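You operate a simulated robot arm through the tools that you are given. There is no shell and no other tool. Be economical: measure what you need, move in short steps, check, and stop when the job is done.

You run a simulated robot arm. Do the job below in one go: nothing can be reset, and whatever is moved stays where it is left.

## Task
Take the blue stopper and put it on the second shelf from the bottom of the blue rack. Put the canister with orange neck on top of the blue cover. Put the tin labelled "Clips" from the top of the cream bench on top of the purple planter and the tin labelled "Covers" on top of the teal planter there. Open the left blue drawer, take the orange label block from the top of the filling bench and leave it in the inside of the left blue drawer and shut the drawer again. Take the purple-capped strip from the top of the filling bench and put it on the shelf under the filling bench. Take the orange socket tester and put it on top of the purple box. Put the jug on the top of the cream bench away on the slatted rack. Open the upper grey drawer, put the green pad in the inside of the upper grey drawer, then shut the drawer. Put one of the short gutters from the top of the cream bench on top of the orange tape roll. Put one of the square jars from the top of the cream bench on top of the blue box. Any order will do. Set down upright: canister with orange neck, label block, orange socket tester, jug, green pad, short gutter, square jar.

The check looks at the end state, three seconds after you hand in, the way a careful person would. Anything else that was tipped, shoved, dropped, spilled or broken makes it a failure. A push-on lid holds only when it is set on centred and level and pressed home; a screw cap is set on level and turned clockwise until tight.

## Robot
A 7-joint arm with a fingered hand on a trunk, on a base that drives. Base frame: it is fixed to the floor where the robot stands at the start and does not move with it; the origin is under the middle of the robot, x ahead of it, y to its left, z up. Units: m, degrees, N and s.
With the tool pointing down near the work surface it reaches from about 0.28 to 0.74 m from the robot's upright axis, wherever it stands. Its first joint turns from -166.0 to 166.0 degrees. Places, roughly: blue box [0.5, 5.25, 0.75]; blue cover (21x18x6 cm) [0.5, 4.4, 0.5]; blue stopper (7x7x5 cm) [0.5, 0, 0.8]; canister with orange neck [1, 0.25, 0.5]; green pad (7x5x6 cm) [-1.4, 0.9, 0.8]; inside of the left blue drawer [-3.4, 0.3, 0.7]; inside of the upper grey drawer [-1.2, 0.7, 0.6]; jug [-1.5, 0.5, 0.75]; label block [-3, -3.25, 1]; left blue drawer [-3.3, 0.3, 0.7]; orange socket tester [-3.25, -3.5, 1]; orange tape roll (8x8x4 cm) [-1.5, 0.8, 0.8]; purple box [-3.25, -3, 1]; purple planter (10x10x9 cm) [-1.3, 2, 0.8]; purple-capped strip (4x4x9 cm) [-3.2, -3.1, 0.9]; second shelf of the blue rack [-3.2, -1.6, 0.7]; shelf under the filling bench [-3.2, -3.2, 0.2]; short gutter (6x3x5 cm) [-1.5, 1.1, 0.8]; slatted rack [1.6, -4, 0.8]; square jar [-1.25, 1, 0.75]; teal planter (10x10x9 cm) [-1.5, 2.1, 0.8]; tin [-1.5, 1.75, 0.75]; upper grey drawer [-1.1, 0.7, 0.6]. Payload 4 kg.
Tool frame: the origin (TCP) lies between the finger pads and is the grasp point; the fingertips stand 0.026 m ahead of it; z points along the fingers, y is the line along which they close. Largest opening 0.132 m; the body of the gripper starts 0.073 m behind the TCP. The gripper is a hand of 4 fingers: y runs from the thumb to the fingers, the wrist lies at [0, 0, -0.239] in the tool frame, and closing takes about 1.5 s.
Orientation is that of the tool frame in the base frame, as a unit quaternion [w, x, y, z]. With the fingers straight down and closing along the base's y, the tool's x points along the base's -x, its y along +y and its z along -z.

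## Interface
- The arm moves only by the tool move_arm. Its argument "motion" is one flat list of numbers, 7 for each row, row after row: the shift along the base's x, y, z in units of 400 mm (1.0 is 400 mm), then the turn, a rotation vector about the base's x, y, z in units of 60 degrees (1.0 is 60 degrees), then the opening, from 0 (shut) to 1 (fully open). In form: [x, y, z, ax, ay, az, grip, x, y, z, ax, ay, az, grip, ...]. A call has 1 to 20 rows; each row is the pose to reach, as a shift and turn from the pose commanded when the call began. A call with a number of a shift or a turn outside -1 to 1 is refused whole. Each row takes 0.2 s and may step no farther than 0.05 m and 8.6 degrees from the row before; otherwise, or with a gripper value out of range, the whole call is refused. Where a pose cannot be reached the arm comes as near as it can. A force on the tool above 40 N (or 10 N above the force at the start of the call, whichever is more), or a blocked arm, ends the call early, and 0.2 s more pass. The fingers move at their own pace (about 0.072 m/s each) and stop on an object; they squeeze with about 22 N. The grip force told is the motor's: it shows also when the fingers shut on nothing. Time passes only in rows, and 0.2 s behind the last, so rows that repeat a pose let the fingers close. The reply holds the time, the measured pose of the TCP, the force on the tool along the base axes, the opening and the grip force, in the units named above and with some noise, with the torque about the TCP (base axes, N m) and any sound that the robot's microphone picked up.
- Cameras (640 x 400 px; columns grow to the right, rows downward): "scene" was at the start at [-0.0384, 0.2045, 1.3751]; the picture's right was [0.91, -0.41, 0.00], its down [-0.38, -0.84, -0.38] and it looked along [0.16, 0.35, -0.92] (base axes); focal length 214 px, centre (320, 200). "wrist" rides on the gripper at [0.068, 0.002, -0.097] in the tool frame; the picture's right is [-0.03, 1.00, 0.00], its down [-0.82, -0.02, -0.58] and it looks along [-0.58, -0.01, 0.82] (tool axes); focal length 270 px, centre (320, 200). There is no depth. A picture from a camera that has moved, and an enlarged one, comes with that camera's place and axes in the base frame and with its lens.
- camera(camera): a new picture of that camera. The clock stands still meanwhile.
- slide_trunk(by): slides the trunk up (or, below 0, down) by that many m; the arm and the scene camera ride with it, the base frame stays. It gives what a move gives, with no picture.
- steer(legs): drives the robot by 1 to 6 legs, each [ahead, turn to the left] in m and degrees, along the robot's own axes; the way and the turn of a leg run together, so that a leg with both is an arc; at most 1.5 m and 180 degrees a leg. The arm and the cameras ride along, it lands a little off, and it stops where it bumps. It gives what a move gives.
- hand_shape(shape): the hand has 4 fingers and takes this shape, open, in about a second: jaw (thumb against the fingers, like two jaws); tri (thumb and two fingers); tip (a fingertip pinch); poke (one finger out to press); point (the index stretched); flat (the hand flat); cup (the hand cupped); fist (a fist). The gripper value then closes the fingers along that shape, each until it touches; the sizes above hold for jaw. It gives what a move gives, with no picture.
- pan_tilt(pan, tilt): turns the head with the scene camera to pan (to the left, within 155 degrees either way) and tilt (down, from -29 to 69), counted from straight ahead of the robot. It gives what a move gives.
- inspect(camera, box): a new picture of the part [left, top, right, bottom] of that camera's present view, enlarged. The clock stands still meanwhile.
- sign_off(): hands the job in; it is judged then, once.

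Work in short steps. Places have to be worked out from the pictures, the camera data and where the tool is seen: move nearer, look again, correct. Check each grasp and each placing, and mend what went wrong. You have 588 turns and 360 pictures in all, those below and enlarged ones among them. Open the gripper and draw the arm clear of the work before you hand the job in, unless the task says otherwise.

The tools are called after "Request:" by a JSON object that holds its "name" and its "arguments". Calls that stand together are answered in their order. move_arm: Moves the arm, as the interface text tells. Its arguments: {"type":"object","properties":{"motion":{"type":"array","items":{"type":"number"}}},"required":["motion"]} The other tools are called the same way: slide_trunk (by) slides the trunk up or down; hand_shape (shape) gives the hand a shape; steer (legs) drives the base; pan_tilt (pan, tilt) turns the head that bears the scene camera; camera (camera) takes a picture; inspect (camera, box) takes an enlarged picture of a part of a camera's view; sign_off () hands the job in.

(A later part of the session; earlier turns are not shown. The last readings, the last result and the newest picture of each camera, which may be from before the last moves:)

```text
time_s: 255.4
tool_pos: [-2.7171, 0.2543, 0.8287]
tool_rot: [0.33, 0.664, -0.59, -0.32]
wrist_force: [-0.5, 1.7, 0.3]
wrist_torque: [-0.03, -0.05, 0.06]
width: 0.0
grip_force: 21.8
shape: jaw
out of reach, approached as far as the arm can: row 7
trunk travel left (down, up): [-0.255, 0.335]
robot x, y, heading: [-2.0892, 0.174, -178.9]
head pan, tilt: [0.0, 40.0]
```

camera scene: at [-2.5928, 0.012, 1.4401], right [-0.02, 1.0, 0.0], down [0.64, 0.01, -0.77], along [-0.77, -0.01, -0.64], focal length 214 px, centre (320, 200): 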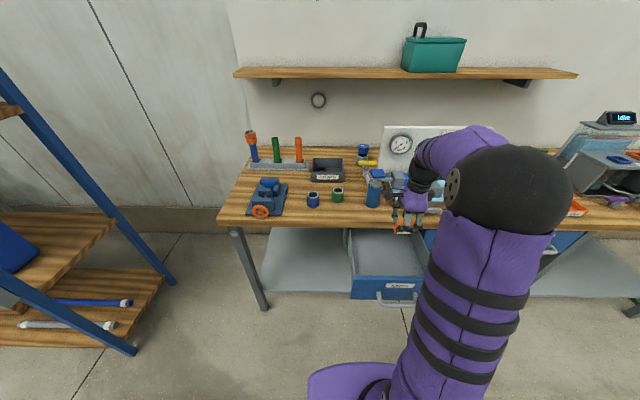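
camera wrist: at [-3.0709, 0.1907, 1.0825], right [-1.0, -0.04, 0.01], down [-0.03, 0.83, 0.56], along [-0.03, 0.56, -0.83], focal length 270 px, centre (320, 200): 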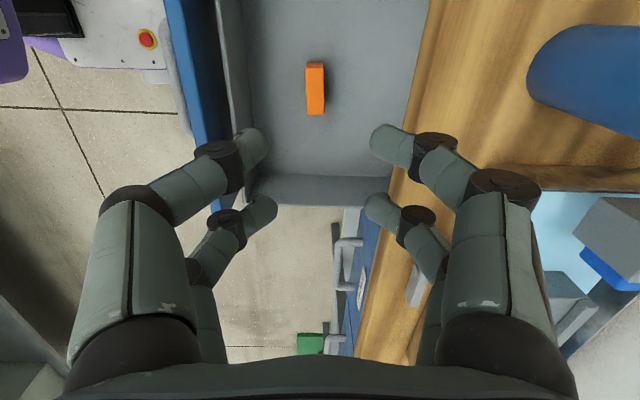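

Request:
{"name": "move_arm", "arguments": {"motion": [-0.05, 0.005, -0.02, 0, 0.12, 0, 0, -0.1, 0.01, -0.05, 0, 0.24, 0, 0, -0.15, 0.015, -0.08, 0, 0.36, 0, 0, -0.2, 0.02, -0.12, 0, 0.48, 0, 0, -0.22, 0.02, -0.155, 0, 0.58, 0, 0]}}

Request:
{"name": "camera", "arguments": {"camera": "wrist"}}

Request:
{"name": "camera", "arguments": {"camera": "scene"}}

```text
time_s: 256.6
tool_pos: [-2.8071, 0.2654, 0.7678]
tool_rot: [0.497, 0.53, -0.468, -0.504]
wrist_force: [0.7, -0.3, -0.4]
wrist_torque: [0.0, -0.02, -0.01]
width: 0.0002
grip_force: 21.6
shape: jaw
trunk travel left (down, up): [-0.255, 0.335]
robot x, y, heading: [-2.0947, 0.1749, -178.6]
head pan, tilt: [0.0, 40.0]
```

```text
233 pictures are left
camera wrist: at [-2.7059, 0.2011, 0.7644], right [0.0, -0.04, 1.0], down [0.53, 0.85, 0.04], along [-0.85, 0.53, 0.02], focal length 270 px, centre (320, 200)
```

wrist: 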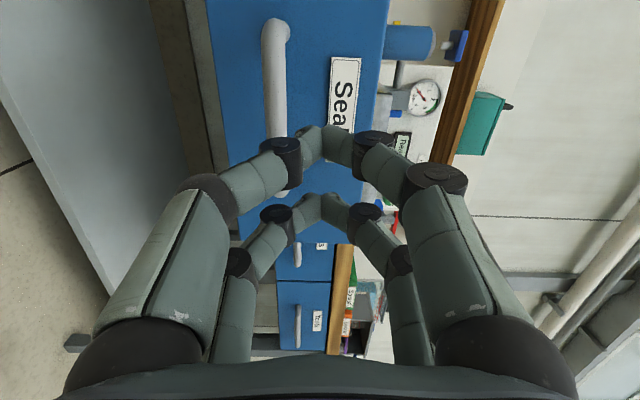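

```text
232 pictures are left
camera scene: at [-2.1158, 0.021, 1.2901], right [-0.02, 1.0, 0.0], down [0.64, 0.01, -0.77], along [-0.77, -0.02, -0.64], focal length 214 px, centre (320, 200)
```

scene: 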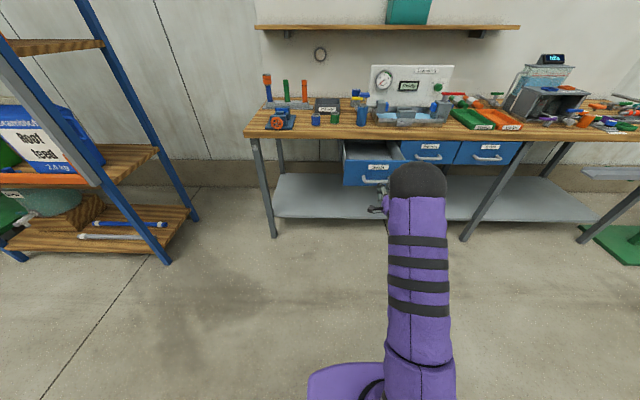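

Fingertips will meet the drawer face just above the bar. I drive forward 0.33 m to push it in.

Request:
{"name": "steer", "arguments": {"legs": [[0.32, 0]]}}

Request:
{"name": "camera", "arguments": {"camera": "wrist"}}

Request:
{"name": "camera", "arguments": {"camera": "scene"}}

```text
time_s: 258.7
tool_pos: [-3.125, 0.2583, 0.7718]
tool_rot: [0.498, 0.529, -0.468, -0.504]
wrist_force: [18.2, 1.5, 24.0]
wrist_torque: [0.21, -0.75, -0.06]
width: 0.0002
grip_force: 22.1
shape: jaw
trunk travel left (down, up): [-0.255, 0.335]
robot x, y, heading: [-2.4091, 0.1672, -178.8]
head pan, tilt: [0.0, 40.0]
```

```text
231 pictures are left
camera wrist: at [-3.025, 0.1943, 0.7679], right [0.01, -0.04, 1.0], down [0.53, 0.85, 0.03], along [-0.85, 0.53, 0.03], focal length 270 px, centre (320, 200)
```

wrist: 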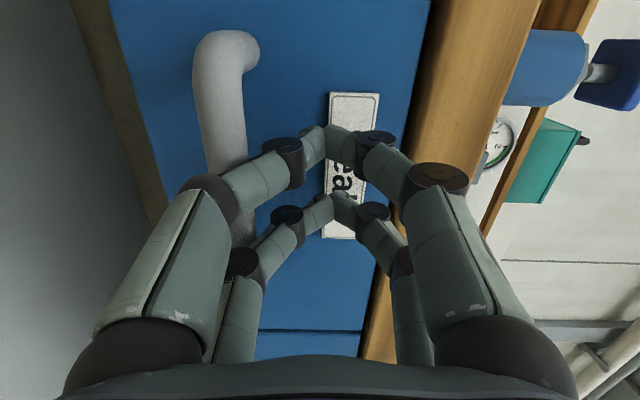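

```text
230 pictures are left
camera scene: at [-2.4333, 0.0136, 1.2903], right [-0.02, 1.0, 0.0], down [0.64, 0.01, -0.77], along [-0.77, -0.02, -0.64], focal length 214 px, centre (320, 200)
```

scene: 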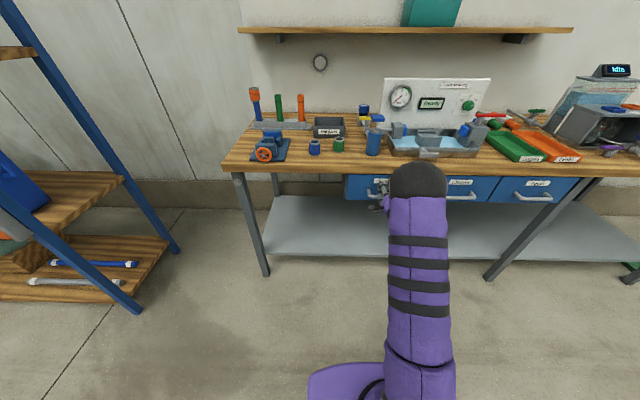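

Nearly flush. I push a further ~1.5 cm with the arm.

Request:
{"name": "move_arm", "arguments": {"motion": [-0.02, 0, 0, 0, 0, 0, 0, -0.04, 0, 0, 0, 0, 0, 0]}}

Request:
{"name": "inspect", "arguments": {"camera": "scene", "box": [320, 150, 480, 230]}}

```text
time_s: 259.2
tool_pos: [-3.133, 0.2604, 0.7766]
tool_rot: [0.5, 0.526, -0.465, -0.507]
wrist_force: [20.7, -2.7, 17.5]
wrist_torque: [-0.2, -0.96, 0.18]
width: 0.0001
grip_force: 22.2
shape: jaw
trunk travel left (down, up): [-0.255, 0.335]
robot x, y, heading: [-2.4126, 0.1691, -178.5]
head pan, tilt: [0.0, 40.0]
stopped in row 2: the force on the tool passed its limit at 47 N (the readings are from after the stop); the commanded pose is now the measured one
```

```text
4.00 times, centred on (400, 190) of scene
camera zoom: at [-2.4329, 0.0135, 1.29], right [-0.02, 1.0, 0.0], down [0.64, 0.01, -0.77], along [-0.77, -0.02, -0.64], focal length 858 px, centre (0, 240)
```

zoom: 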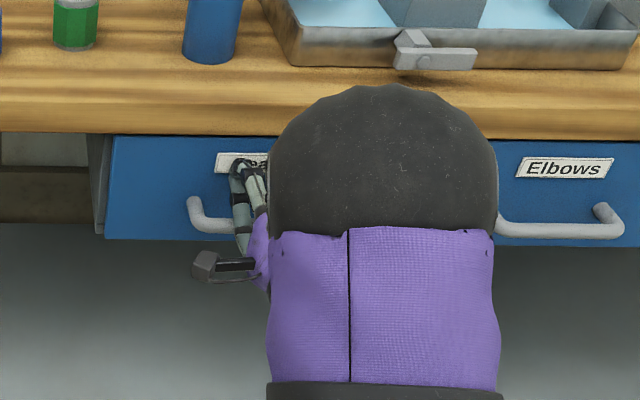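

The push met a hard stop. I back away and check flushness.

Request:
{"name": "steer", "arguments": {"legs": [[-0.35, 0]]}}

Request:
{"name": "inspect", "arguments": {"camera": "scene", "box": [320, 120, 560, 210]}}

Request:
{"name": "camera", "arguments": {"camera": "wrist"}}

```text
time_s: 261.5
tool_pos: [-2.7801, 0.2684, 0.7729]
tool_rot: [0.499, 0.527, -0.466, -0.506]
wrist_force: [-0.7, -0.1, -0.3]
wrist_torque: [0.02, 0.03, 0.02]
width: 0.0001
grip_force: 21.7
shape: jaw
trunk travel left (down, up): [-0.255, 0.335]
robot x, y, heading: [-2.0599, 0.1782, -178.7]
head pan, tilt: [0.0, 40.0]
```

```text
2.67 times, centred on (440, 165) of scene
camera zoom: at [-2.0823, 0.0216, 1.29], right [-0.02, 1.0, 0.0], down [0.64, 0.01, -0.77], along [-0.77, -0.02, -0.64], focal length 572 px, centre (0, 293)
```

zoom: 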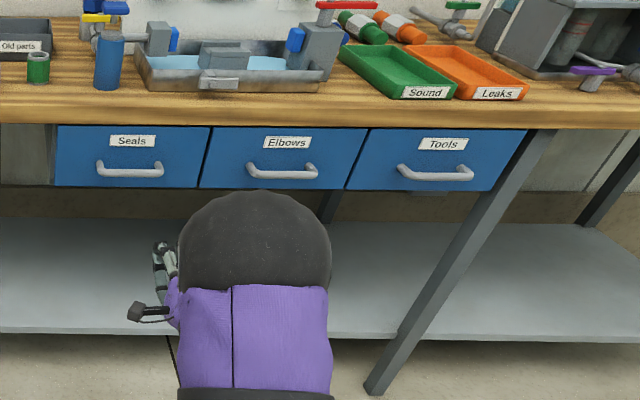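

```text
227 pictures are left
camera wrist: at [-2.6797, 0.2041, 0.7681], right [0.01, -0.04, 1.0], down [0.53, 0.85, 0.03], along [-0.85, 0.53, 0.03], focal length 270 px, centre (320, 200)
```

wrist: 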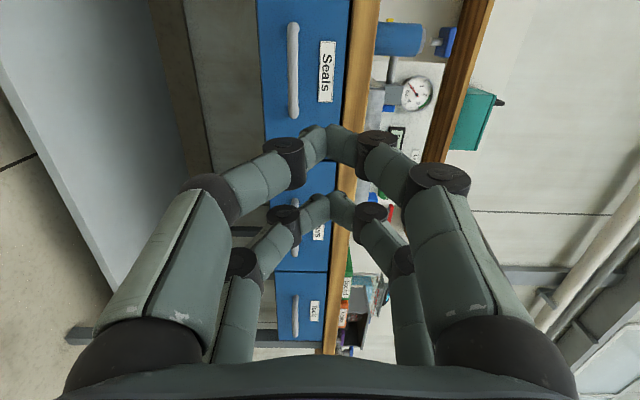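

The drawer is shut flush. Now I bring the tool back to pointing down and high before turning to the cream bench.

Request:
{"name": "move_arm", "arguments": {"motion": [0.02, 0, 0.1, 0, -0.12, 0, 0, 0.04, 0, 0.2, 0, -0.24, 0, 0, 0.06, 0, 0.3, 0, -0.36, 0, 0, 0.08, 0, 0.4, 0, -0.48, 0, 0, 0.1, 0, 0.5, 0, -0.6, 0, 0, 0.12, 0, 0.6, 0, -0.72, 0, 0, 0.14, 0, 0.65, 0, -0.84, 0, 0, 0.18, 0, 0.65, 0, -0.96, 0, 0]}}

Request:
{"name": "move_arm", "arguments": {"motion": [0.05, -0.04, 0, 0, -0.12, 0.1, 0, 0.1, -0.08, 0, 0, -0.24, 0.2, 0, 0.15, -0.12, 0, 0, -0.36, 0.3, 0, 0.2, -0.16, 0, 0, -0.48, 0.4, 0, 0.25, -0.2, 0, 0, -0.52, 0.5, 0]}}

Request:
{"name": "slide_trunk", "arguments": {"by": 0.2}}

Request:
{"name": "pan_tilt", "arguments": {"pan": 150, "tilt": 40}}

Request:
{"name": "camera", "arguments": {"camera": "scene"}}

```text
time_s: 263.3
tool_pos: [-2.7084, 0.2676, 1.0324]
tool_rot: [0.211, 0.706, -0.649, -0.189]
wrist_force: [-0.2, -0.6, 0.1]
wrist_torque: [0.01, -0.01, 0.01]
width: 0.0002
grip_force: 22.2
shape: jaw
trunk travel left (down, up): [-0.255, 0.335]
robot x, y, heading: [-2.0562, 0.1779, -178.8]
head pan, tilt: [0.0, 40.0]
```

```text
refused: row 1 steps farther than a row can; nothing moved
```

```text
time_s: 265.4
tool_pos: [-2.7092, 0.2677, 1.233]
tool_rot: [0.211, 0.707, -0.648, -0.19]
wrist_force: [0.6, 0.3, 0.1]
wrist_torque: [-0.01, 0.01, -0.03]
width: 0.0001
grip_force: 21.9
shape: jaw
trunk travel left (down, up): [-0.455, 0.135]
robot x, y, heading: [-2.0634, 0.1772, -178.4]
head pan, tilt: [0.0, 40.0]
```

```text
time_s: 267.8
tool_pos: [-2.7084, 0.2676, 1.232]
tool_rot: [0.212, 0.706, -0.648, -0.189]
wrist_force: [-1.0, -0.4, -0.6]
wrist_torque: [-0.01, -0.01, 0.03]
width: 0.0
grip_force: 22.3
shape: jaw
trunk travel left (down, up): [-0.455, 0.135]
robot x, y, heading: [-2.0566, 0.1742, -178.9]
head pan, tilt: [150.0, 40.0]
```

```text
226 pictures are left
camera scene: at [-1.9227, -0.0174, 1.4901], right [-0.48, -0.88, 0.0], down [-0.56, 0.31, -0.77], along [0.67, -0.37, -0.64], focal length 214 px, centre (320, 200)
```

scene: 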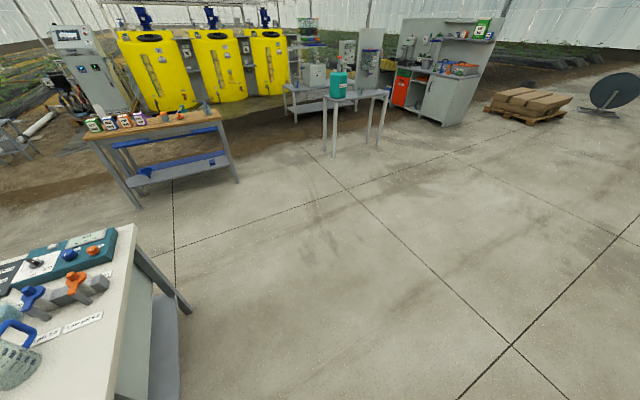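

Request:
{"name": "pan_tilt", "arguments": {"pan": -140, "tilt": 40}}

Request:
{"name": "camera", "arguments": {"camera": "scene"}}

```text
time_s: 271.8
tool_pos: [-2.7089, 0.2675, 1.2327]
tool_rot: [0.212, 0.706, -0.648, -0.189]
wrist_force: [0.8, 0.6, 0.6]
wrist_torque: [0.01, -0.02, 0.0]
width: 0.0002
grip_force: 21.7
shape: jaw
trunk travel left (down, up): [-0.455, 0.135]
robot x, y, heading: [-2.056, 0.1761, -178.5]
head pan, tilt: [-140.0, 40.0]
```

```text
225 pictures are left
camera scene: at [-1.9333, 0.0796, 1.4901], right [0.66, -0.75, 0.0], down [-0.48, -0.42, -0.77], along [0.58, 0.51, -0.64], focal length 214 px, centre (320, 200)
```

scene: 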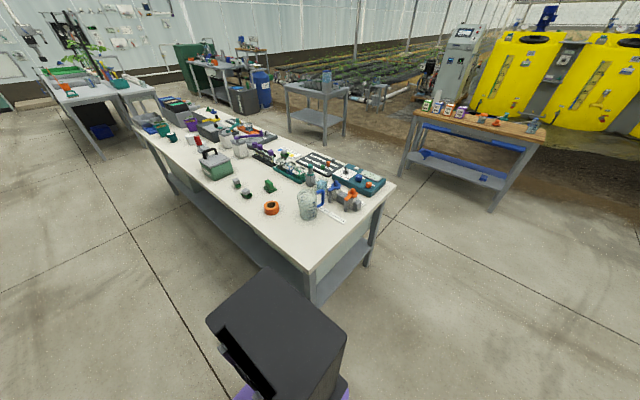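

The bench spans x −1.61…−0.91, y 0.39…2.7; its grey drawers face +x. I'll open the grey drawer first from the front. First I retract the tool and level it.

Request:
{"name": "move_arm", "arguments": {"motion": [0.05, 0, 0, 0, -0.1, 0, 0, 0.1, 0, 0, 0, -0.2, 0, 0, 0.15, 0, 0, 0, -0.3, 0, 0, 0.2, 0, 0, 0, -0.4, 0, 0, 0.25, 0, 0, 0, -0.5, 0, 0.3, 0.3, 0, 0, 0, -0.55, 0, 0.5, 0.4, 0, 0, 0, -0.55, 0, 0.5]}}

Request:
{"name": "steer", "arguments": {"legs": [[0, 89], [0.5, 0], [0, 89], [1.5, 0], [0.15, 0], [0, 89]]}}

Request:
{"name": "pan_tilt", "arguments": {"pan": 40, "tilt": 35}}

Request:
{"name": "camera", "arguments": {"camera": "scene"}}

```text
time_s: 273.4
tool_pos: [-2.5467, 0.2659, 1.234]
tool_rot: [0.017, 0.731, -0.682, 0.019]
wrist_force: [0.4, 0.3, -0.2]
wrist_torque: [0.02, 0.0, -0.03]
width: 0.0657
grip_force: 0.2
shape: jaw
trunk travel left (down, up): [-0.455, 0.135]
robot x, y, heading: [-2.0551, 0.1746, -178.6]
head pan, tilt: [-140.0, 40.0]
```

```text
time_s: 296.8
tool_pos: [-0.2874, 0.1265, 1.234]
tool_rot: [-0.027, 0.003, 1.0, 0.002]
wrist_force: [-0.2, -0.2, -0.3]
wrist_torque: [0.0, 0.0, 0.03]
width: 0.0653
grip_force: 0.1
shape: jaw
trunk travel left (down, up): [-0.455, 0.135]
robot x, y, heading: [-0.4131, -0.3507, 87.3]
head pan, tilt: [-140.0, 40.0]
```

```text
time_s: 299.5
tool_pos: [-0.288, 0.127, 1.2339]
tool_rot: [-0.027, 0.003, 1.0, 0.001]
wrist_force: [0.1, 0.8, -0.3]
wrist_torque: [-0.03, 0.0, -0.02]
width: 0.0656
grip_force: 0.0
shape: jaw
trunk travel left (down, up): [-0.455, 0.135]
robot x, y, heading: [-0.4177, -0.3563, 87.1]
head pan, tilt: [40.0, 35.0]
```

```text
224 pictures are left
camera scene: at [-0.6255, -0.3371, 1.4976], right [0.8, 0.6, 0.0], down [0.35, -0.46, -0.82], along [-0.49, 0.65, -0.57], focal length 214 px, centre (320, 200)
```

scene: 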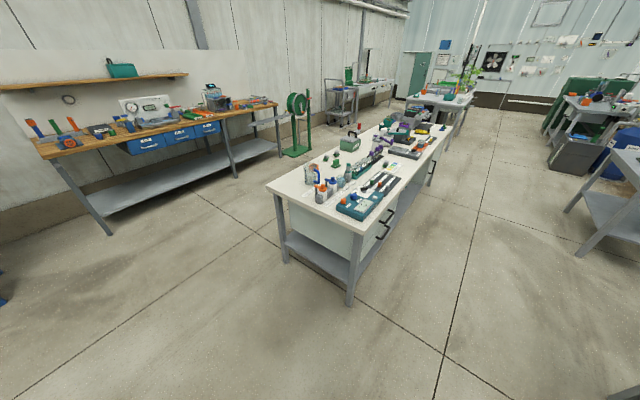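

Request:
{"name": "steer", "arguments": {"legs": [[1.05, 0], [0, 92], [-0.2, 0]]}}

Request:
{"name": "pan_tilt", "arguments": {"pan": 0, "tilt": 40}}

Request:
{"name": "camera", "arguments": {"camera": "scene"}}

Request:
{"name": "camera", "arguments": {"camera": "wrist"}}

```text
time_s: 310.5
tool_pos: [-0.647, 0.7942, 1.2336]
tool_rot: [0.019, 0.729, -0.684, 0.019]
wrist_force: [0.0, -0.7, -0.1]
wrist_torque: [0.0, 0.0, -0.02]
width: 0.0658
grip_force: 0.0
shape: jaw
trunk travel left (down, up): [-0.455, 0.135]
robot x, y, heading: [-0.1592, 0.7023, -178.9]
head pan, tilt: [40.0, 35.0]
```

```text
time_s: 311.6
tool_pos: [-0.6477, 0.7942, 1.2328]
tool_rot: [0.02, 0.729, -0.684, 0.02]
wrist_force: [-0.2, 0.1, -0.3]
wrist_torque: [0.02, 0.0, -0.02]
width: 0.0655
grip_force: 0.0
shape: jaw
trunk travel left (down, up): [-0.455, 0.135]
robot x, y, heading: [-0.1592, 0.7023, -178.7]
head pan, tilt: [0.0, 40.0]
```

```text
223 pictures are left
camera scene: at [-0.1827, 0.5458, 1.4901], right [-0.02, 1.0, 0.0], down [0.64, 0.01, -0.77], along [-0.77, -0.02, -0.64], focal length 214 px, centre (320, 200)
```

scene: 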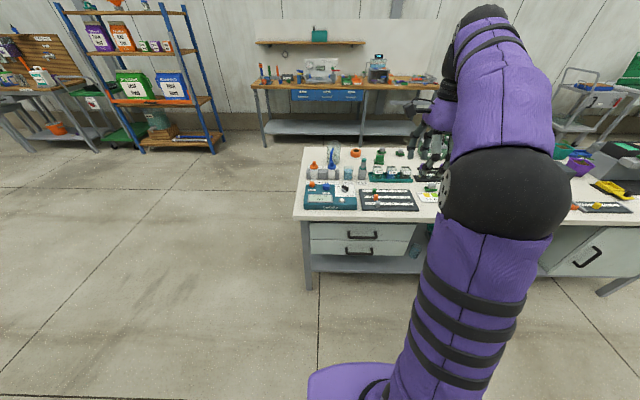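

```text
222 pictures are left
camera wrist: at [-0.6447, 0.7299, 1.3334], right [-1.0, -0.04, 0.0], down [-0.03, 0.85, 0.53], along [-0.02, 0.53, -0.85], focal length 270 px, centre (320, 200)
```

wrist: 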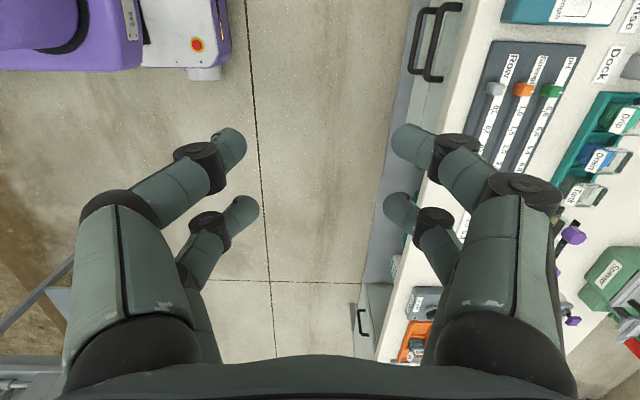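

Upper grey handle is near (−0.90, 0.737, 0.652). I back 0.1 m, lower the trunk, and pitch the tool forward.

Request:
{"name": "steer", "arguments": {"legs": [[-0.1, 0]]}}

Request:
{"name": "slide_trunk", "arguments": {"by": -0.32}}

Request:
{"name": "move_arm", "arguments": {"motion": [-0.03, 0, 0, 0, 0.14, 0, 0.4, -0.06, -0.01, 0, 0, 0.28, 0, 0.4, -0.1, -0.03, 0, 0, 0.42, 0, 0.4, -0.14, -0.05, -0.02, 0, 0.56, 0, 0.4, -0.18, -0.07, -0.06, 0, 0.7, 0, 0.4, -0.22, -0.09, -0.1, 0, 0.84, 0, 0.4, -0.26, -0.1, -0.14, 0, 0.98, 0, 0.4]}}

Request:
{"name": "move_arm", "arguments": {"motion": [-0.04, 0, -0.05, 0, 0.12, 0, 0.4, -0.08, 0, -0.1, 0, 0.24, 0, 0.4, -0.12, 0, -0.15, 0, 0.36, 0, 0.4, -0.15, 0, -0.2, 0, 0.48, 0, 0.4]}}

Request:
{"name": "camera", "arguments": {"camera": "wrist"}}

Request:
{"name": "camera", "arguments": {"camera": "scene"}}

```text
time_s: 312.7
tool_pos: [-0.5462, 0.7961, 1.2341]
tool_rot: [0.019, 0.727, -0.686, 0.02]
wrist_force: [-0.6, 0.7, -1.0]
wrist_torque: [0.01, -0.04, 0.02]
width: 0.0654
grip_force: 0.0
shape: jaw
trunk travel left (down, up): [-0.455, 0.135]
robot x, y, heading: [-0.0573, 0.7018, -178.5]
head pan, tilt: [0.0, 40.0]
```

```text
time_s: 315.9
tool_pos: [-0.5477, 0.7967, 0.9146]
tool_rot: [0.019, 0.727, -0.686, 0.019]
wrist_force: [-0.1, -1.0, 0.6]
wrist_torque: [-0.04, 0.02, -0.02]
width: 0.0656
grip_force: 0.0
shape: jaw
trunk travel left (down, up): [-0.135, 0.455]
robot x, y, heading: [-0.0596, 0.7029, -178.8]
head pan, tilt: [0.0, 40.0]
```

```text
time_s: 317.5
tool_pos: [-0.6522, 0.7572, 0.8577]
tool_rot: [0.353, 0.642, -0.588, -0.342]
wrist_force: [0.2, 0.1, -1.1]
wrist_torque: [0.01, 0.03, 0.03]
width: 0.0529
grip_force: 0.0
shape: jaw
trunk travel left (down, up): [-0.135, 0.455]
robot x, y, heading: [-0.0572, 0.699, -179.1]
head pan, tilt: [0.0, 40.0]
```

```text
time_s: 318.5
tool_pos: [-0.7129, 0.7555, 0.778]
tool_rot: [0.487, 0.538, -0.481, -0.492]
wrist_force: [-0.3, 0.6, 0.2]
wrist_torque: [0.01, -0.01, 0.0]
width: 0.0529
grip_force: 0.0
shape: jaw
out of reach, approached as far as the arm can: row 1, 2
trunk travel left (down, up): [-0.135, 0.455]
robot x, y, heading: [-0.0577, 0.7029, -178.9]
head pan, tilt: [0.0, 40.0]
```

```text
221 pictures are left
camera wrist: at [-0.6118, 0.6921, 0.7799], right [-0.04, -0.04, 1.0], down [0.53, 0.84, 0.05], along [-0.85, 0.53, -0.01], focal length 270 px, centre (320, 200)
```

wrist: 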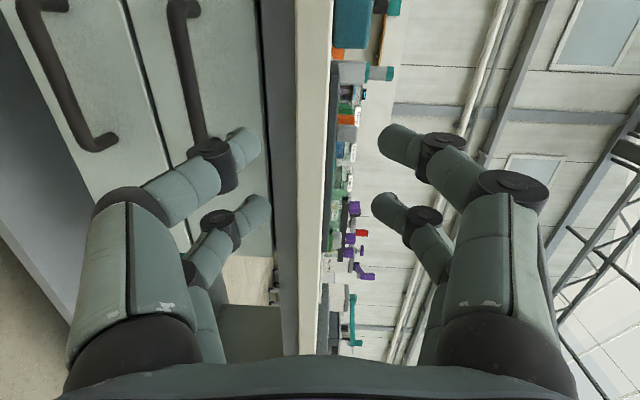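

```text
220 pictures are left
camera scene: at [-0.0826, 0.5478, 1.1701], right [-0.02, 1.0, 0.0], down [0.64, 0.01, -0.77], along [-0.77, -0.01, -0.64], focal length 214 px, centre (320, 200)
```

scene: 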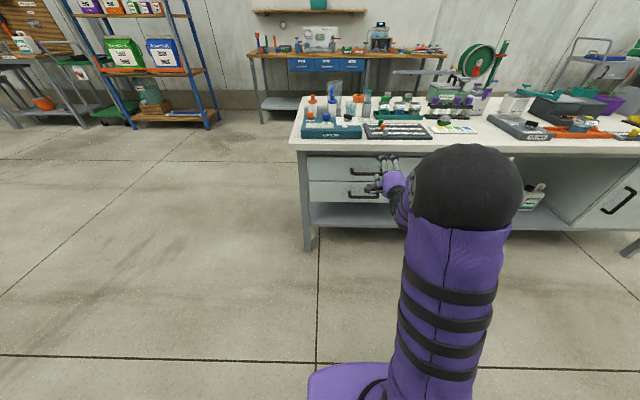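

Handle ≈(−0.893, 0.737, 0.657). I lower in front of it and look again.

Request:
{"name": "move_arm", "arguments": {"motion": [0, -0.02, -0.1, 0, 0, 0, 0.45, -0.02, -0.046, -0.2, 0, 0, 0, 0.45, -0.04, -0.046, -0.3, 0, 0.03, 0, 0.45, -0.1, -0.046, -0.3, 0, 0.03, 0, 0.45, -0.18, -0.046, -0.3, 0, 0.03, 0, 0.45]}}

Request:
{"name": "camera", "arguments": {"camera": "wrist"}}

```text
time_s: 319.7
tool_pos: [-0.7836, 0.7605, 0.6647]
tool_rot: [0.501, 0.536, -0.469, -0.491]
wrist_force: [1.0, 0.6, -0.5]
wrist_torque: [-0.02, -0.03, 0.03]
width: 0.0595
grip_force: 0.0
shape: jaw
out of reach, approached as far as the arm can: row 2, 3, 4, 5
trunk travel left (down, up): [-0.135, 0.455]
robot x, y, heading: [-0.0558, 0.6995, -179.0]
head pan, tilt: [0.0, 40.0]
```

```text
219 pictures are left
camera wrist: at [-0.6806, 0.7002, 0.663], right [-0.01, -0.03, 1.0], down [0.51, 0.86, 0.04], along [-0.86, 0.51, 0.01], focal length 270 px, centre (320, 200)
```

wrist: 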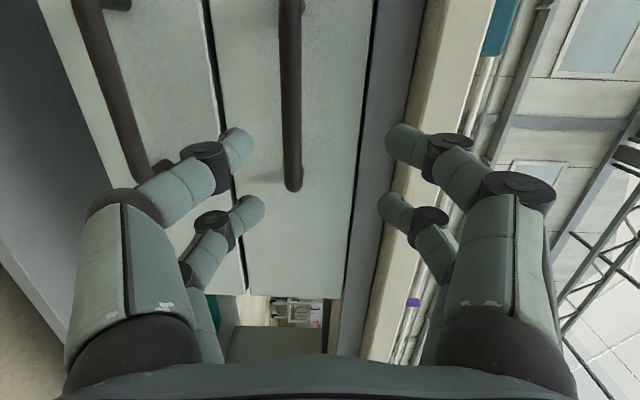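

Bar z≈0.64. I lower 2.4 cm and advance onto it, then close.

Request:
{"name": "move_arm", "arguments": {"motion": [-0.06, -0.03, -0.06, 0, 0, 0, 0.45, -0.14, -0.04, -0.06, 0, 0, 0, 0.45, -0.2, -0.04, -0.06, 0, 0, 0, 0.45, -0.23, -0.04, -0.06, 0, 0, 0, 0.45]}}

Request:
{"name": "camera", "arguments": {"camera": "wrist"}}

```text
time_s: 320.7
tool_pos: [-0.877, 0.7643, 0.6434]
tool_rot: [0.5, 0.537, -0.469, -0.491]
wrist_force: [-0.3, 0.2, 0.4]
wrist_torque: [0.01, -0.01, 0.0]
width: 0.0593
grip_force: 0.0
shape: jaw
out of reach, approached as far as the arm can: row 1, 2, 3, 4
trunk travel left (down, up): [-0.135, 0.455]
robot x, y, heading: [-0.0565, 0.7006, -179.0]
head pan, tilt: [0.0, 40.0]
```

```text
218 pictures are left
camera wrist: at [-0.7759, 0.7027, 0.6425], right [-0.01, -0.03, 1.0], down [0.51, 0.86, 0.04], along [-0.86, 0.51, 0.0], focal length 270 px, centre (320, 200)
```

wrist: 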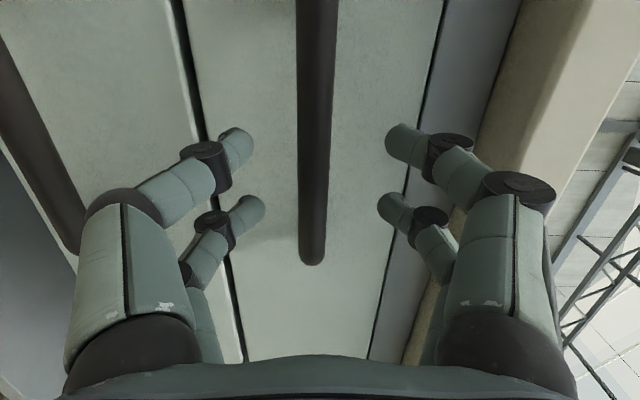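

The bar lies between the fingers. I close and pull ~0.2 m.

Request:
{"name": "move_arm", "arguments": {"motion": [0, 0, 0, 0, 0, 0, 0.2, 0, 0, 0, 0, 0, 0, 0, 0, 0, 0, 0, 0, 0, 0, 0, 0, 0, 0, 0, 0, 0, 0, 0, 0, 0, 0, 0, 0, 0, 0, 0, 0, 0, 0, 0, 0.06, 0, 0, 0, 0, 0, 0, 0.12, 0, 0, 0, 0, 0, 0, 0.18, 0, 0, 0, 0, 0, 0]}}

Request:
{"name": "camera", "arguments": {"camera": "wrist"}}

```text
time_s: 322.7
tool_pos: [-0.8042, 0.7665, 0.6455]
tool_rot: [0.502, 0.537, -0.468, -0.49]
wrist_force: [0.8, -32.9, -6.0]
wrist_torque: [-0.24, -0.13, 0.75]
width: 0.0108
grip_force: 22.5
shape: jaw
out of reach, approached as far as the arm can: row 7, 8, 9
trunk travel left (down, up): [-0.135, 0.455]
robot x, y, heading: [-0.0597, 0.702, -179.0]
head pan, tilt: [0.0, 40.0]
```

```text
217 pictures are left
camera wrist: at [-0.7015, 0.7048, 0.6429], right [-0.01, -0.03, 1.0], down [0.51, 0.86, 0.04], along [-0.86, 0.51, 0.01], focal length 270 px, centre (320, 200)
```

wrist: 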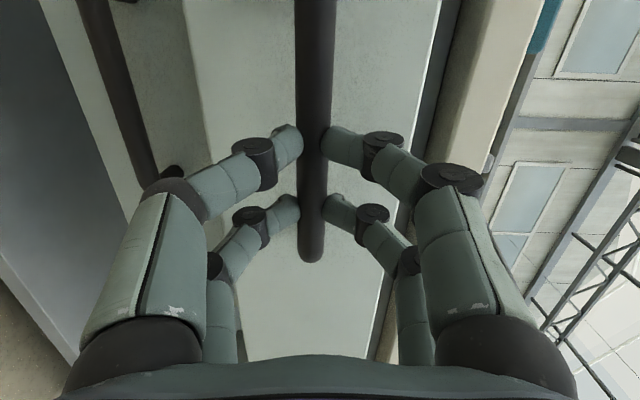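

Opened 7 cm so far; the rest I pull by reversing the base 0.09 m.

Request:
{"name": "steer", "arguments": {"legs": [[-0.09, 0]]}}

Request:
{"name": "camera", "arguments": {"camera": "scene"}}

Request:
{"name": "camera", "arguments": {"camera": "wrist"}}

```text
time_s: 323.7
tool_pos: [-0.7445, 0.7652, 0.6433]
tool_rot: [0.503, 0.539, -0.468, -0.487]
wrist_force: [-0.5, 0.1, 2.5]
wrist_torque: [-0.03, 0.09, 0.1]
width: 0.0098
grip_force: 22.2
shape: jaw
trunk travel left (down, up): [-0.135, 0.455]
robot x, y, heading: [0.0003, 0.7003, -179.1]
head pan, tilt: [0.0, 40.0]
stopped in leg 1: the robot was blocked; the commanded pose is now the measured one
```

```text
216 pictures are left
camera scene: at [-0.0243, 0.5485, 1.17], right [-0.02, 1.0, 0.0], down [0.64, 0.01, -0.77], along [-0.77, -0.01, -0.64], focal length 214 px, centre (320, 200)
```

scene: 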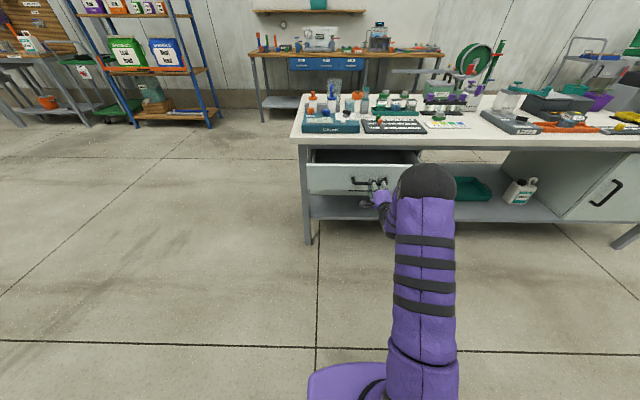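

```text
215 pictures are left
camera wrist: at [-0.6414, 0.7045, 0.6428], right [-0.02, -0.03, 1.0], down [0.5, 0.86, 0.03], along [-0.86, 0.51, 0.0], focal length 270 px, centre (320, 200)
```

wrist: 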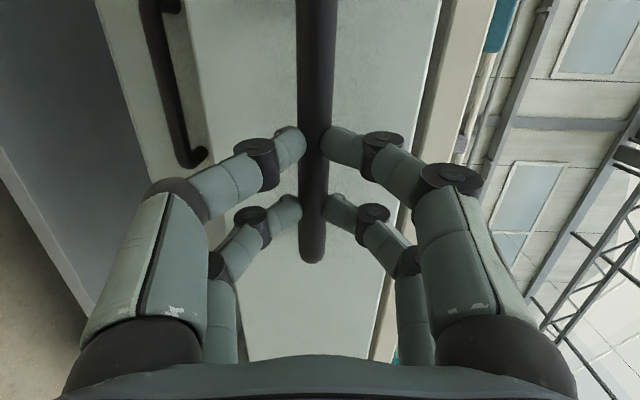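

The base was blocked—possibly by the table behind. I check behind.

Request:
{"name": "pan_tilt", "arguments": {"pan": 150, "tilt": 50}}

Request:
{"name": "camera", "arguments": {"camera": "scene"}}

Request:
{"name": "pan_tilt", "arguments": {"pan": -150, "tilt": 50}}

Request:
{"name": "camera", "arguments": {"camera": "scene"}}

```text
time_s: 326.1
tool_pos: [-0.7441, 0.7644, 0.6441]
tool_rot: [0.502, 0.539, -0.468, -0.487]
wrist_force: [-0.6, -2.8, 7.0]
wrist_torque: [-0.09, 0.13, 0.17]
width: 0.0097
grip_force: 22.0
shape: jaw
trunk travel left (down, up): [-0.135, 0.455]
robot x, y, heading: [-0.0013, 0.7029, -178.8]
head pan, tilt: [150.0, 50.0]
```

```text
214 pictures are left
camera scene: at [0.1284, 0.5126, 1.1558], right [-0.48, -0.87, 0.0], down [-0.67, 0.37, -0.64], along [0.56, -0.31, -0.77], focal length 214 px, centre (320, 200)
```

scene: 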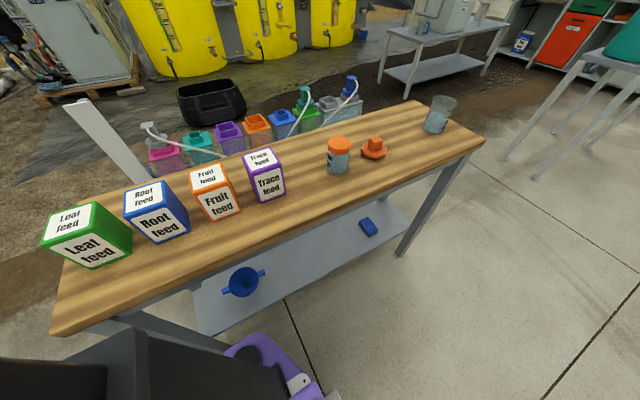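

```text
time_s: 330.2
tool_pos: [-0.7446, 0.7657, 0.6443]
tool_rot: [0.502, 0.539, -0.467, -0.488]
wrist_force: [0.1, -3.6, 6.8]
wrist_torque: [-0.03, 0.17, 0.14]
width: 0.0099
grip_force: 21.9
shape: jaw
trunk travel left (down, up): [-0.135, 0.455]
robot x, y, heading: [-0.0015, 0.7014, -178.8]
head pan, tilt: [-150.0, 50.0]
```

```text
213 pictures are left
camera scene: at [0.1272, 0.5897, 1.1558], right [0.52, -0.86, 0.0], down [-0.66, -0.4, -0.64], along [0.55, 0.33, -0.77], focal length 214 px, centre (320, 200)
```

scene: 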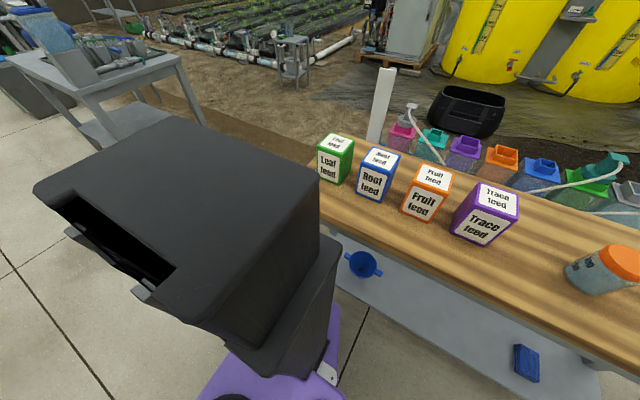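

The robot's backpack touches the table edge, nothing moved. The drawer is open ~13 cm; I pull a bit more with the arm while letting the hand pitch down around the bar.

Request:
{"name": "move_arm", "arguments": {"motion": [0.03, 0, 0.01, 0, -0.08, 0, 0, 0.06, 0, 0.02, 0, -0.16, 0, 0, 0.09, 0, 0.03, 0, -0.24, 0, 0, 0.12, 0, 0.03, 0, -0.3, 0, 0, 0.15, 0, 0.03, 0, -0.36, 0, 0]}}

Request:
{"name": "pan_tilt", "arguments": {"pan": 0, "tilt": 45}}

Request:
{"name": "camera", "arguments": {"camera": "scene"}}

```text
time_s: 331.4
tool_pos: [-0.683, 0.7645, 0.6568]
tool_rot: [0.406, 0.621, -0.554, -0.378]
wrist_force: [0.7, 0.9, 0.2]
wrist_torque: [-0.03, 0.0, 0.01]
width: 0.0081
grip_force: 22.2
shape: jaw
trunk travel left (down, up): [-0.135, 0.455]
robot x, y, heading: [0.0027, 0.7029, -179.0]
head pan, tilt: [-150.0, 50.0]
```

```text
time_s: 333.7
tool_pos: [-0.6844, 0.7645, 0.655]
tool_rot: [0.405, 0.621, -0.555, -0.377]
wrist_force: [0.6, 0.1, -0.3]
wrist_torque: [0.01, -0.03, 0.0]
width: 0.0081
grip_force: 21.5
shape: jaw
trunk travel left (down, up): [-0.135, 0.455]
robot x, y, heading: [-0.0007, 0.7016, -178.7]
head pan, tilt: [0.0, 45.0]
```

```text
212 pictures are left
camera scene: at [-0.0208, 0.5487, 1.1628], right [-0.02, 1.0, 0.0], down [0.71, 0.01, -0.71], along [-0.71, -0.01, -0.71], focal length 214 px, centre (320, 200)
```

scene: 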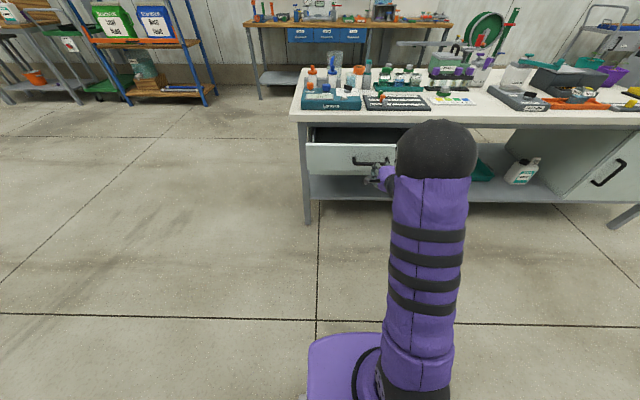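

Open ~19 cm. I release and withdraw backward while pitching further down, then rise.

Request:
{"name": "move_arm", "arguments": {"motion": [0, 0, 0, 0, 0, 0, 0.2, 0, 0, 0, 0, 0, 0, 0.4, 0, 0, 0, 0, 0, 0, 0.5, 0, 0, 0, 0, 0, 0, 0.5, 0.04, 0, 0, 0, 0, 0, 0.5, 0.08, 0, 0, 0, -0.03, 0, 0.5, 0.12, 0, 0, 0, -0.06, 0, 0.5, 0.16, 0, 0.01, 0, -0.1, 0, 0.5, 0.2, 0, 0.02, 0, -0.2, 0, 0.5]}}

Request:
{"name": "camera", "arguments": {"camera": "wrist"}}

```text
time_s: 335.7
tool_pos: [-0.605, 0.7658, 0.6624]
tool_rot: [0.345, 0.657, -0.594, -0.311]
wrist_force: [-0.1, 0.3, -0.1]
wrist_torque: [0.02, -0.01, 0.01]
width: 0.0655
grip_force: 0.1
shape: jaw
trunk travel left (down, up): [-0.135, 0.455]
robot x, y, heading: [-0.0025, 0.7054, -179.3]
head pan, tilt: [0.0, 45.0]
```

```text
211 pictures are left
camera wrist: at [-0.5179, 0.7052, 0.7185], right [-0.57, -0.03, 0.82], down [0.4, 0.86, 0.31], along [-0.72, 0.51, -0.48], focal length 270 px, centre (320, 200)
```

wrist: 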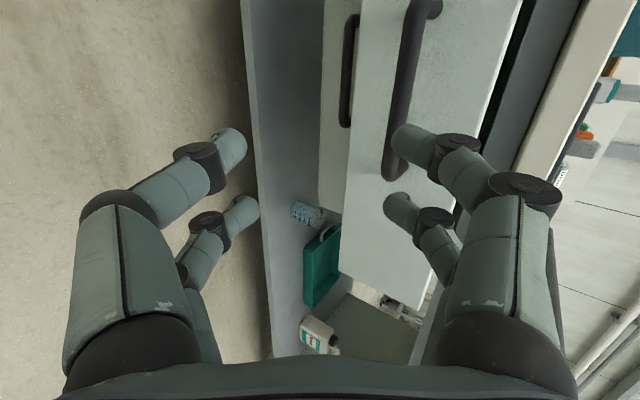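

Free. I raise the tool and level it.

Request:
{"name": "move_arm", "arguments": {"motion": [0, 0, 0.1, 0, -0.1, 0, 0.5, 0, 0, 0.2, 0, -0.2, 0, 0.5, 0, 0, 0.3, 0, -0.3, 0, 0.5, 0, 0, 0.4, 0, -0.4, 0, 0.5, 0, 0, 0.5, 0, -0.5, 0, 0.5, 0, 0, 0.6, 0, -0.6, 0, 0.5, 0, 0, 0.7, 0, -0.7, 0, 0.5, 0.02, 0, 0.8, 0, -0.8, 0, 0.5, 0.02, 0, 0.9, 0, -0.9, 0, 0.5]}}

Request:
{"name": "move_arm", "arguments": {"motion": [0, 0, 0, 0, 0, 0.14, 0.5, 0, 0, 0, 0, 0, 0.28, 0.5, 0, 0, 0, 0, 0, 0.42, 0.5, 0, 0, 0, 0, 0, 0.56, 0.5, 0, 0, 0, 0, 0, 0.7, 0.5, 0, 0, 0, 0, 0, 0.84, 0.5, 0, 0, 0, 0, 0, 0.98, 0.5]}}

Request:
{"name": "camera", "arguments": {"camera": "scene"}}

Request:
{"name": "camera", "arguments": {"camera": "wrist"}}

```text
time_s: 337.7
tool_pos: [-0.5334, 0.7811, 0.968]
tool_rot: [0.078, 0.72, -0.689, -0.006]
wrist_force: [-1.1, -0.7, -0.1]
wrist_torque: [0.1, -0.12, -0.01]
width: 0.0664
grip_force: 0.0
shape: jaw
out of reach, approached as far as the arm can: row 8, 9
trunk travel left (down, up): [-0.135, 0.455]
robot x, y, heading: [-0.0006, 0.699, -179.1]
head pan, tilt: [0.0, 45.0]
```

```text
time_s: 339.3
tool_pos: [-0.501, 0.7647, 0.9547]
tool_rot: [0.076, 0.952, -0.296, 0.024]
wrist_force: [-1.3, -1.1, 0.0]
wrist_torque: [0.0, 0.02, 0.01]
width: 0.0657
grip_force: 0.1
shape: jaw
out of reach, approached as far as the arm can: row 2, 3, 4, 5, 6, 7
trunk travel left (down, up): [-0.135, 0.455]
robot x, y, heading: [-0.0005, 0.7024, -179.0]
head pan, tilt: [0.0, 45.0]
```

```text
210 pictures are left
camera scene: at [-0.0207, 0.5486, 1.1628], right [-0.02, 1.0, 0.0], down [0.71, 0.01, -0.71], along [-0.71, -0.01, -0.71], focal length 214 px, centre (320, 200)
```

scene: 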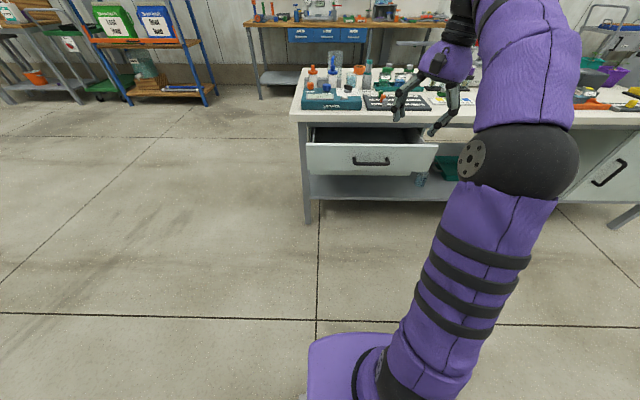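

```text
209 pictures are left
camera wrist: at [-0.4453, 0.7406, 1.0559], right [-0.59, -0.8, 0.13], down [-0.66, 0.57, 0.49], along [-0.47, 0.2, -0.86], focal length 270 px, centre (320, 200)
```

wrist: 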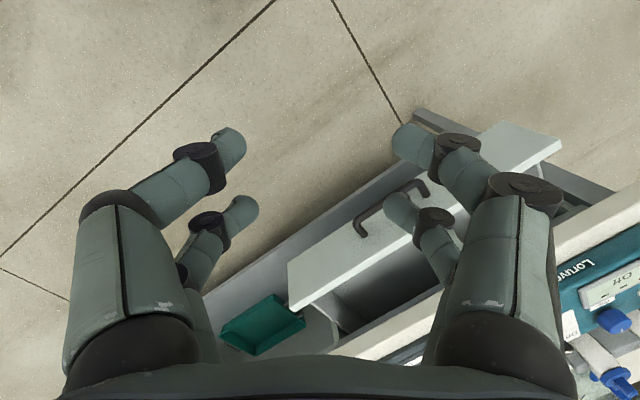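

The drawer stands open. Raise the trunk and go round to the back side of the bench.

Request:
{"name": "slide_trunk", "arguments": {"by": 0.3}}

Request:
{"name": "steer", "arguments": {"legs": [[0.2, 0], [0, 89], [1.05, 0], [0, -89], [1.5, 0], [0.42, 0]]}}

Request:
{"name": "steer", "arguments": {"legs": [[0, -90], [1.2, 0], [0, -90]]}}

Request:
{"name": "camera", "arguments": {"camera": "scene"}}

Request:
{"name": "camera", "arguments": {"camera": "wrist"}}

```text
time_s: 342.3
tool_pos: [-0.5015, 0.7657, 1.2562]
tool_rot: [0.076, 0.951, -0.298, 0.025]
wrist_force: [0.1, -0.5, -0.1]
wrist_torque: [-0.03, -0.02, 0.04]
width: 0.0656
grip_force: 0.3
shape: jaw
trunk travel left (down, up): [-0.435, 0.155]
robot x, y, heading: [-0.0001, 0.6992, -179.1]
head pan, tilt: [0.0, 45.0]
```

```text
time_s: 366.6
tool_pos: [-2.5942, -0.3834, 1.2547]
tool_rot: [0.076, 0.956, -0.281, 0.025]
wrist_force: [-0.4, 0.5, -0.4]
wrist_torque: [0.0, 0.02, 0.01]
width: 0.0659
grip_force: 0.1
shape: jaw
trunk travel left (down, up): [-0.435, 0.155]
robot x, y, heading: [-2.091, -0.4334, -176.9]
head pan, tilt: [0.0, 45.0]
```

```text
time_s: 381.3
tool_pos: [-1.6272, 0.7244, 1.2556]
tool_rot: [-0.024, 0.297, 0.952, 0.077]
wrist_force: [-1.0, -0.7, 0.3]
wrist_torque: [-0.02, -0.02, -0.01]
width: 0.0661
grip_force: 0.0
shape: jaw
trunk travel left (down, up): [-0.435, 0.155]
robot x, y, heading: [-2.1279, 0.7882, 1.3]
head pan, tilt: [0.0, 45.0]
```

```text
208 pictures are left
camera scene: at [-2.1142, 0.9378, 1.4628], right [0.02, -1.0, 0.0], down [-0.71, -0.02, -0.71], along [0.71, 0.02, -0.71], focal length 214 px, centre (320, 200)
```

scene: 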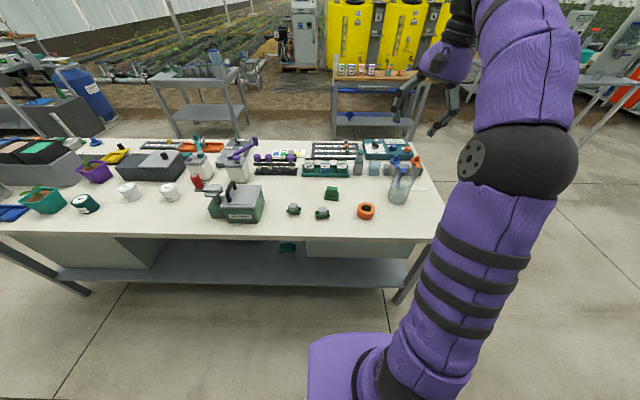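

```text
207 pictures are left
camera wrist: at [-1.6834, 0.7475, 1.3561], right [0.59, 0.8, 0.13], down [0.66, -0.57, 0.49], along [0.47, -0.2, -0.86], focal length 270 px, centre (320, 200)
```

wrist: 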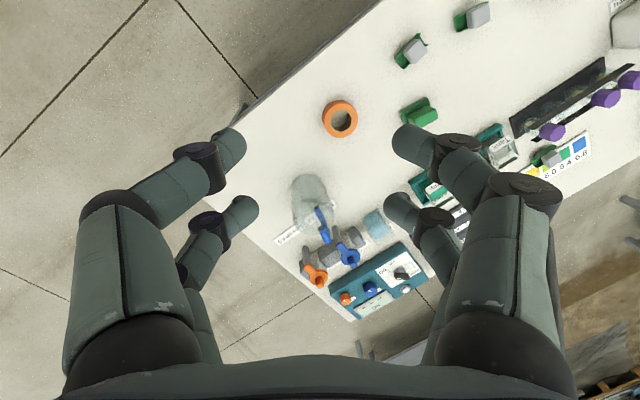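

Request:
{"name": "inspect", "arguments": {"camera": "scene", "box": [190, 130, 430, 260]}}

Request:
{"name": "inspect", "arguments": {"camera": "scene", "box": [0, 120, 240, 250]}}

Request:
{"name": "inspect", "arguments": {"camera": "wrist", "box": [280, 0, 520, 180]}}

```text
2.67 times, centred on (310, 195) of scene
camera zoom: at [-2.1142, 0.9378, 1.4628], right [0.02, -1.0, 0.0], down [-0.71, -0.02, -0.71], along [0.71, 0.02, -0.71], focal length 572 px, centre (347, 213)
```

zoom: 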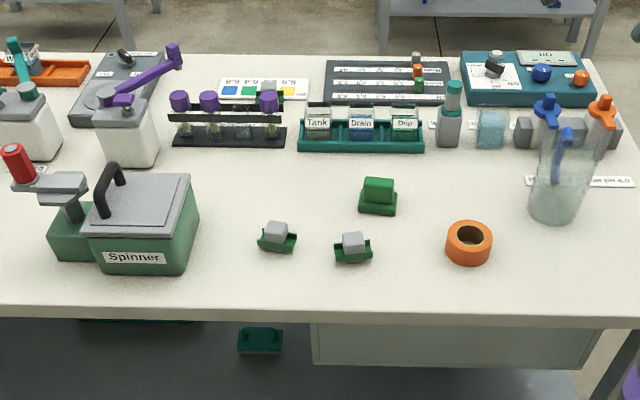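

```text
2.67 times, centred on (120, 185) of scene
camera zoom: at [-2.1142, 0.9378, 1.4628], right [0.02, -1.0, 0.0], down [-0.71, -0.02, -0.71], along [0.71, 0.02, -0.71], focal length 572 px, centre (853, 240)
```

zoom: 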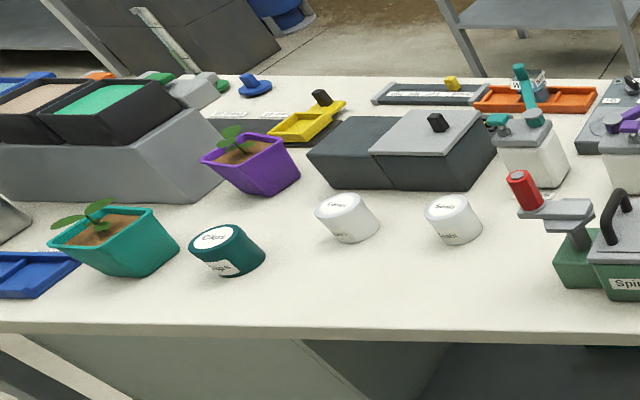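

```text
2.22 times, centred on (400, 90) of wrist
camera zoom: at [-1.6834, 0.7475, 1.3561], right [0.59, 0.8, 0.13], down [0.66, -0.57, 0.49], along [0.47, -0.2, -0.86], focal length 601 px, centre (142, 444)
```

zoom: 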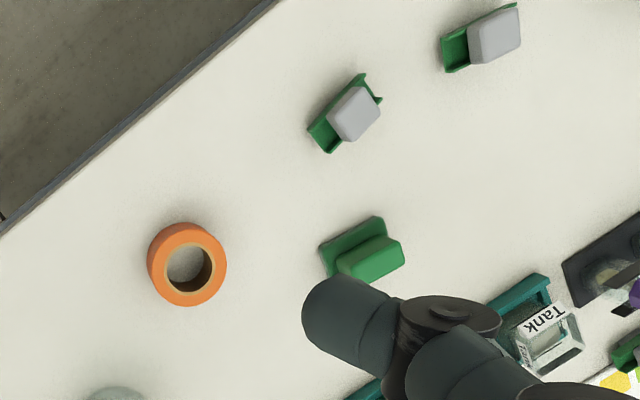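

Gutters are at ≈(−1.526, 0.947) and (−1.507, 1.064); roll at (−1.505, 0.766); pad (−1.412, 0.906); bench z≈0.775. I move above the nearer gutter, turning the tool so fingers close along x.

Request:
{"name": "move_arm", "arguments": {"motion": [0.03, 0.06, -0.03, -0.018, 0.009, -0.115, 0.5, 0.06, 0.13, -0.06, -0.036, 0.018, -0.23, 0.5, 0.09, 0.2, -0.1, -0.053, 0.028, -0.345, 0.5, 0.13, 0.28, -0.15, -0.071, 0.037, -0.46, 0.5, 0.17, 0.36, -0.2, -0.089, 0.046, -0.575, 0.5, 0.21, 0.44, -0.26, -0.106, 0.056, -0.69, 0.5, 0.24, 0.52, -0.33, -0.124, 0.065, -0.805, 0.5, 0.253, 0.556, -0.43, -0.142, 0.074, -0.92, 0.5, 0.253, 0.556, -0.53, -0.142, 0.074, -0.92, 0.5, 0.253, 0.556, -0.62, -0.142, 0.074, -0.92, 0.5]}}

Request:
{"name": "camera", "arguments": {"camera": "wrist"}}

```text
time_s: 383.5
tool_pos: [-1.524, 0.9451, 1.0068]
tool_rot: [0.001, 0.706, 0.708, -0.001]
wrist_force: [0.8, 0.3, 0.2]
wrist_torque: [0.01, -0.02, 0.0]
width: 0.0657
grip_force: 0.2
shape: jaw
trunk travel left (down, up): [-0.435, 0.155]
robot x, y, heading: [-2.1339, 0.7876, 1.2]
head pan, tilt: [0.0, 45.0]
```

```text
203 pictures are left
camera wrist: at [-1.5226, 1.0132, 1.1028], right [1.0, -0.02, 0.0], down [-0.02, -0.82, 0.58], along [-0.01, -0.58, -0.82], focal length 270 px, centre (320, 200)
```

wrist: 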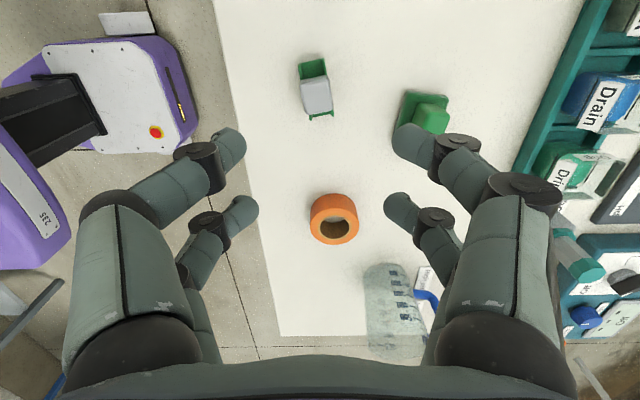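

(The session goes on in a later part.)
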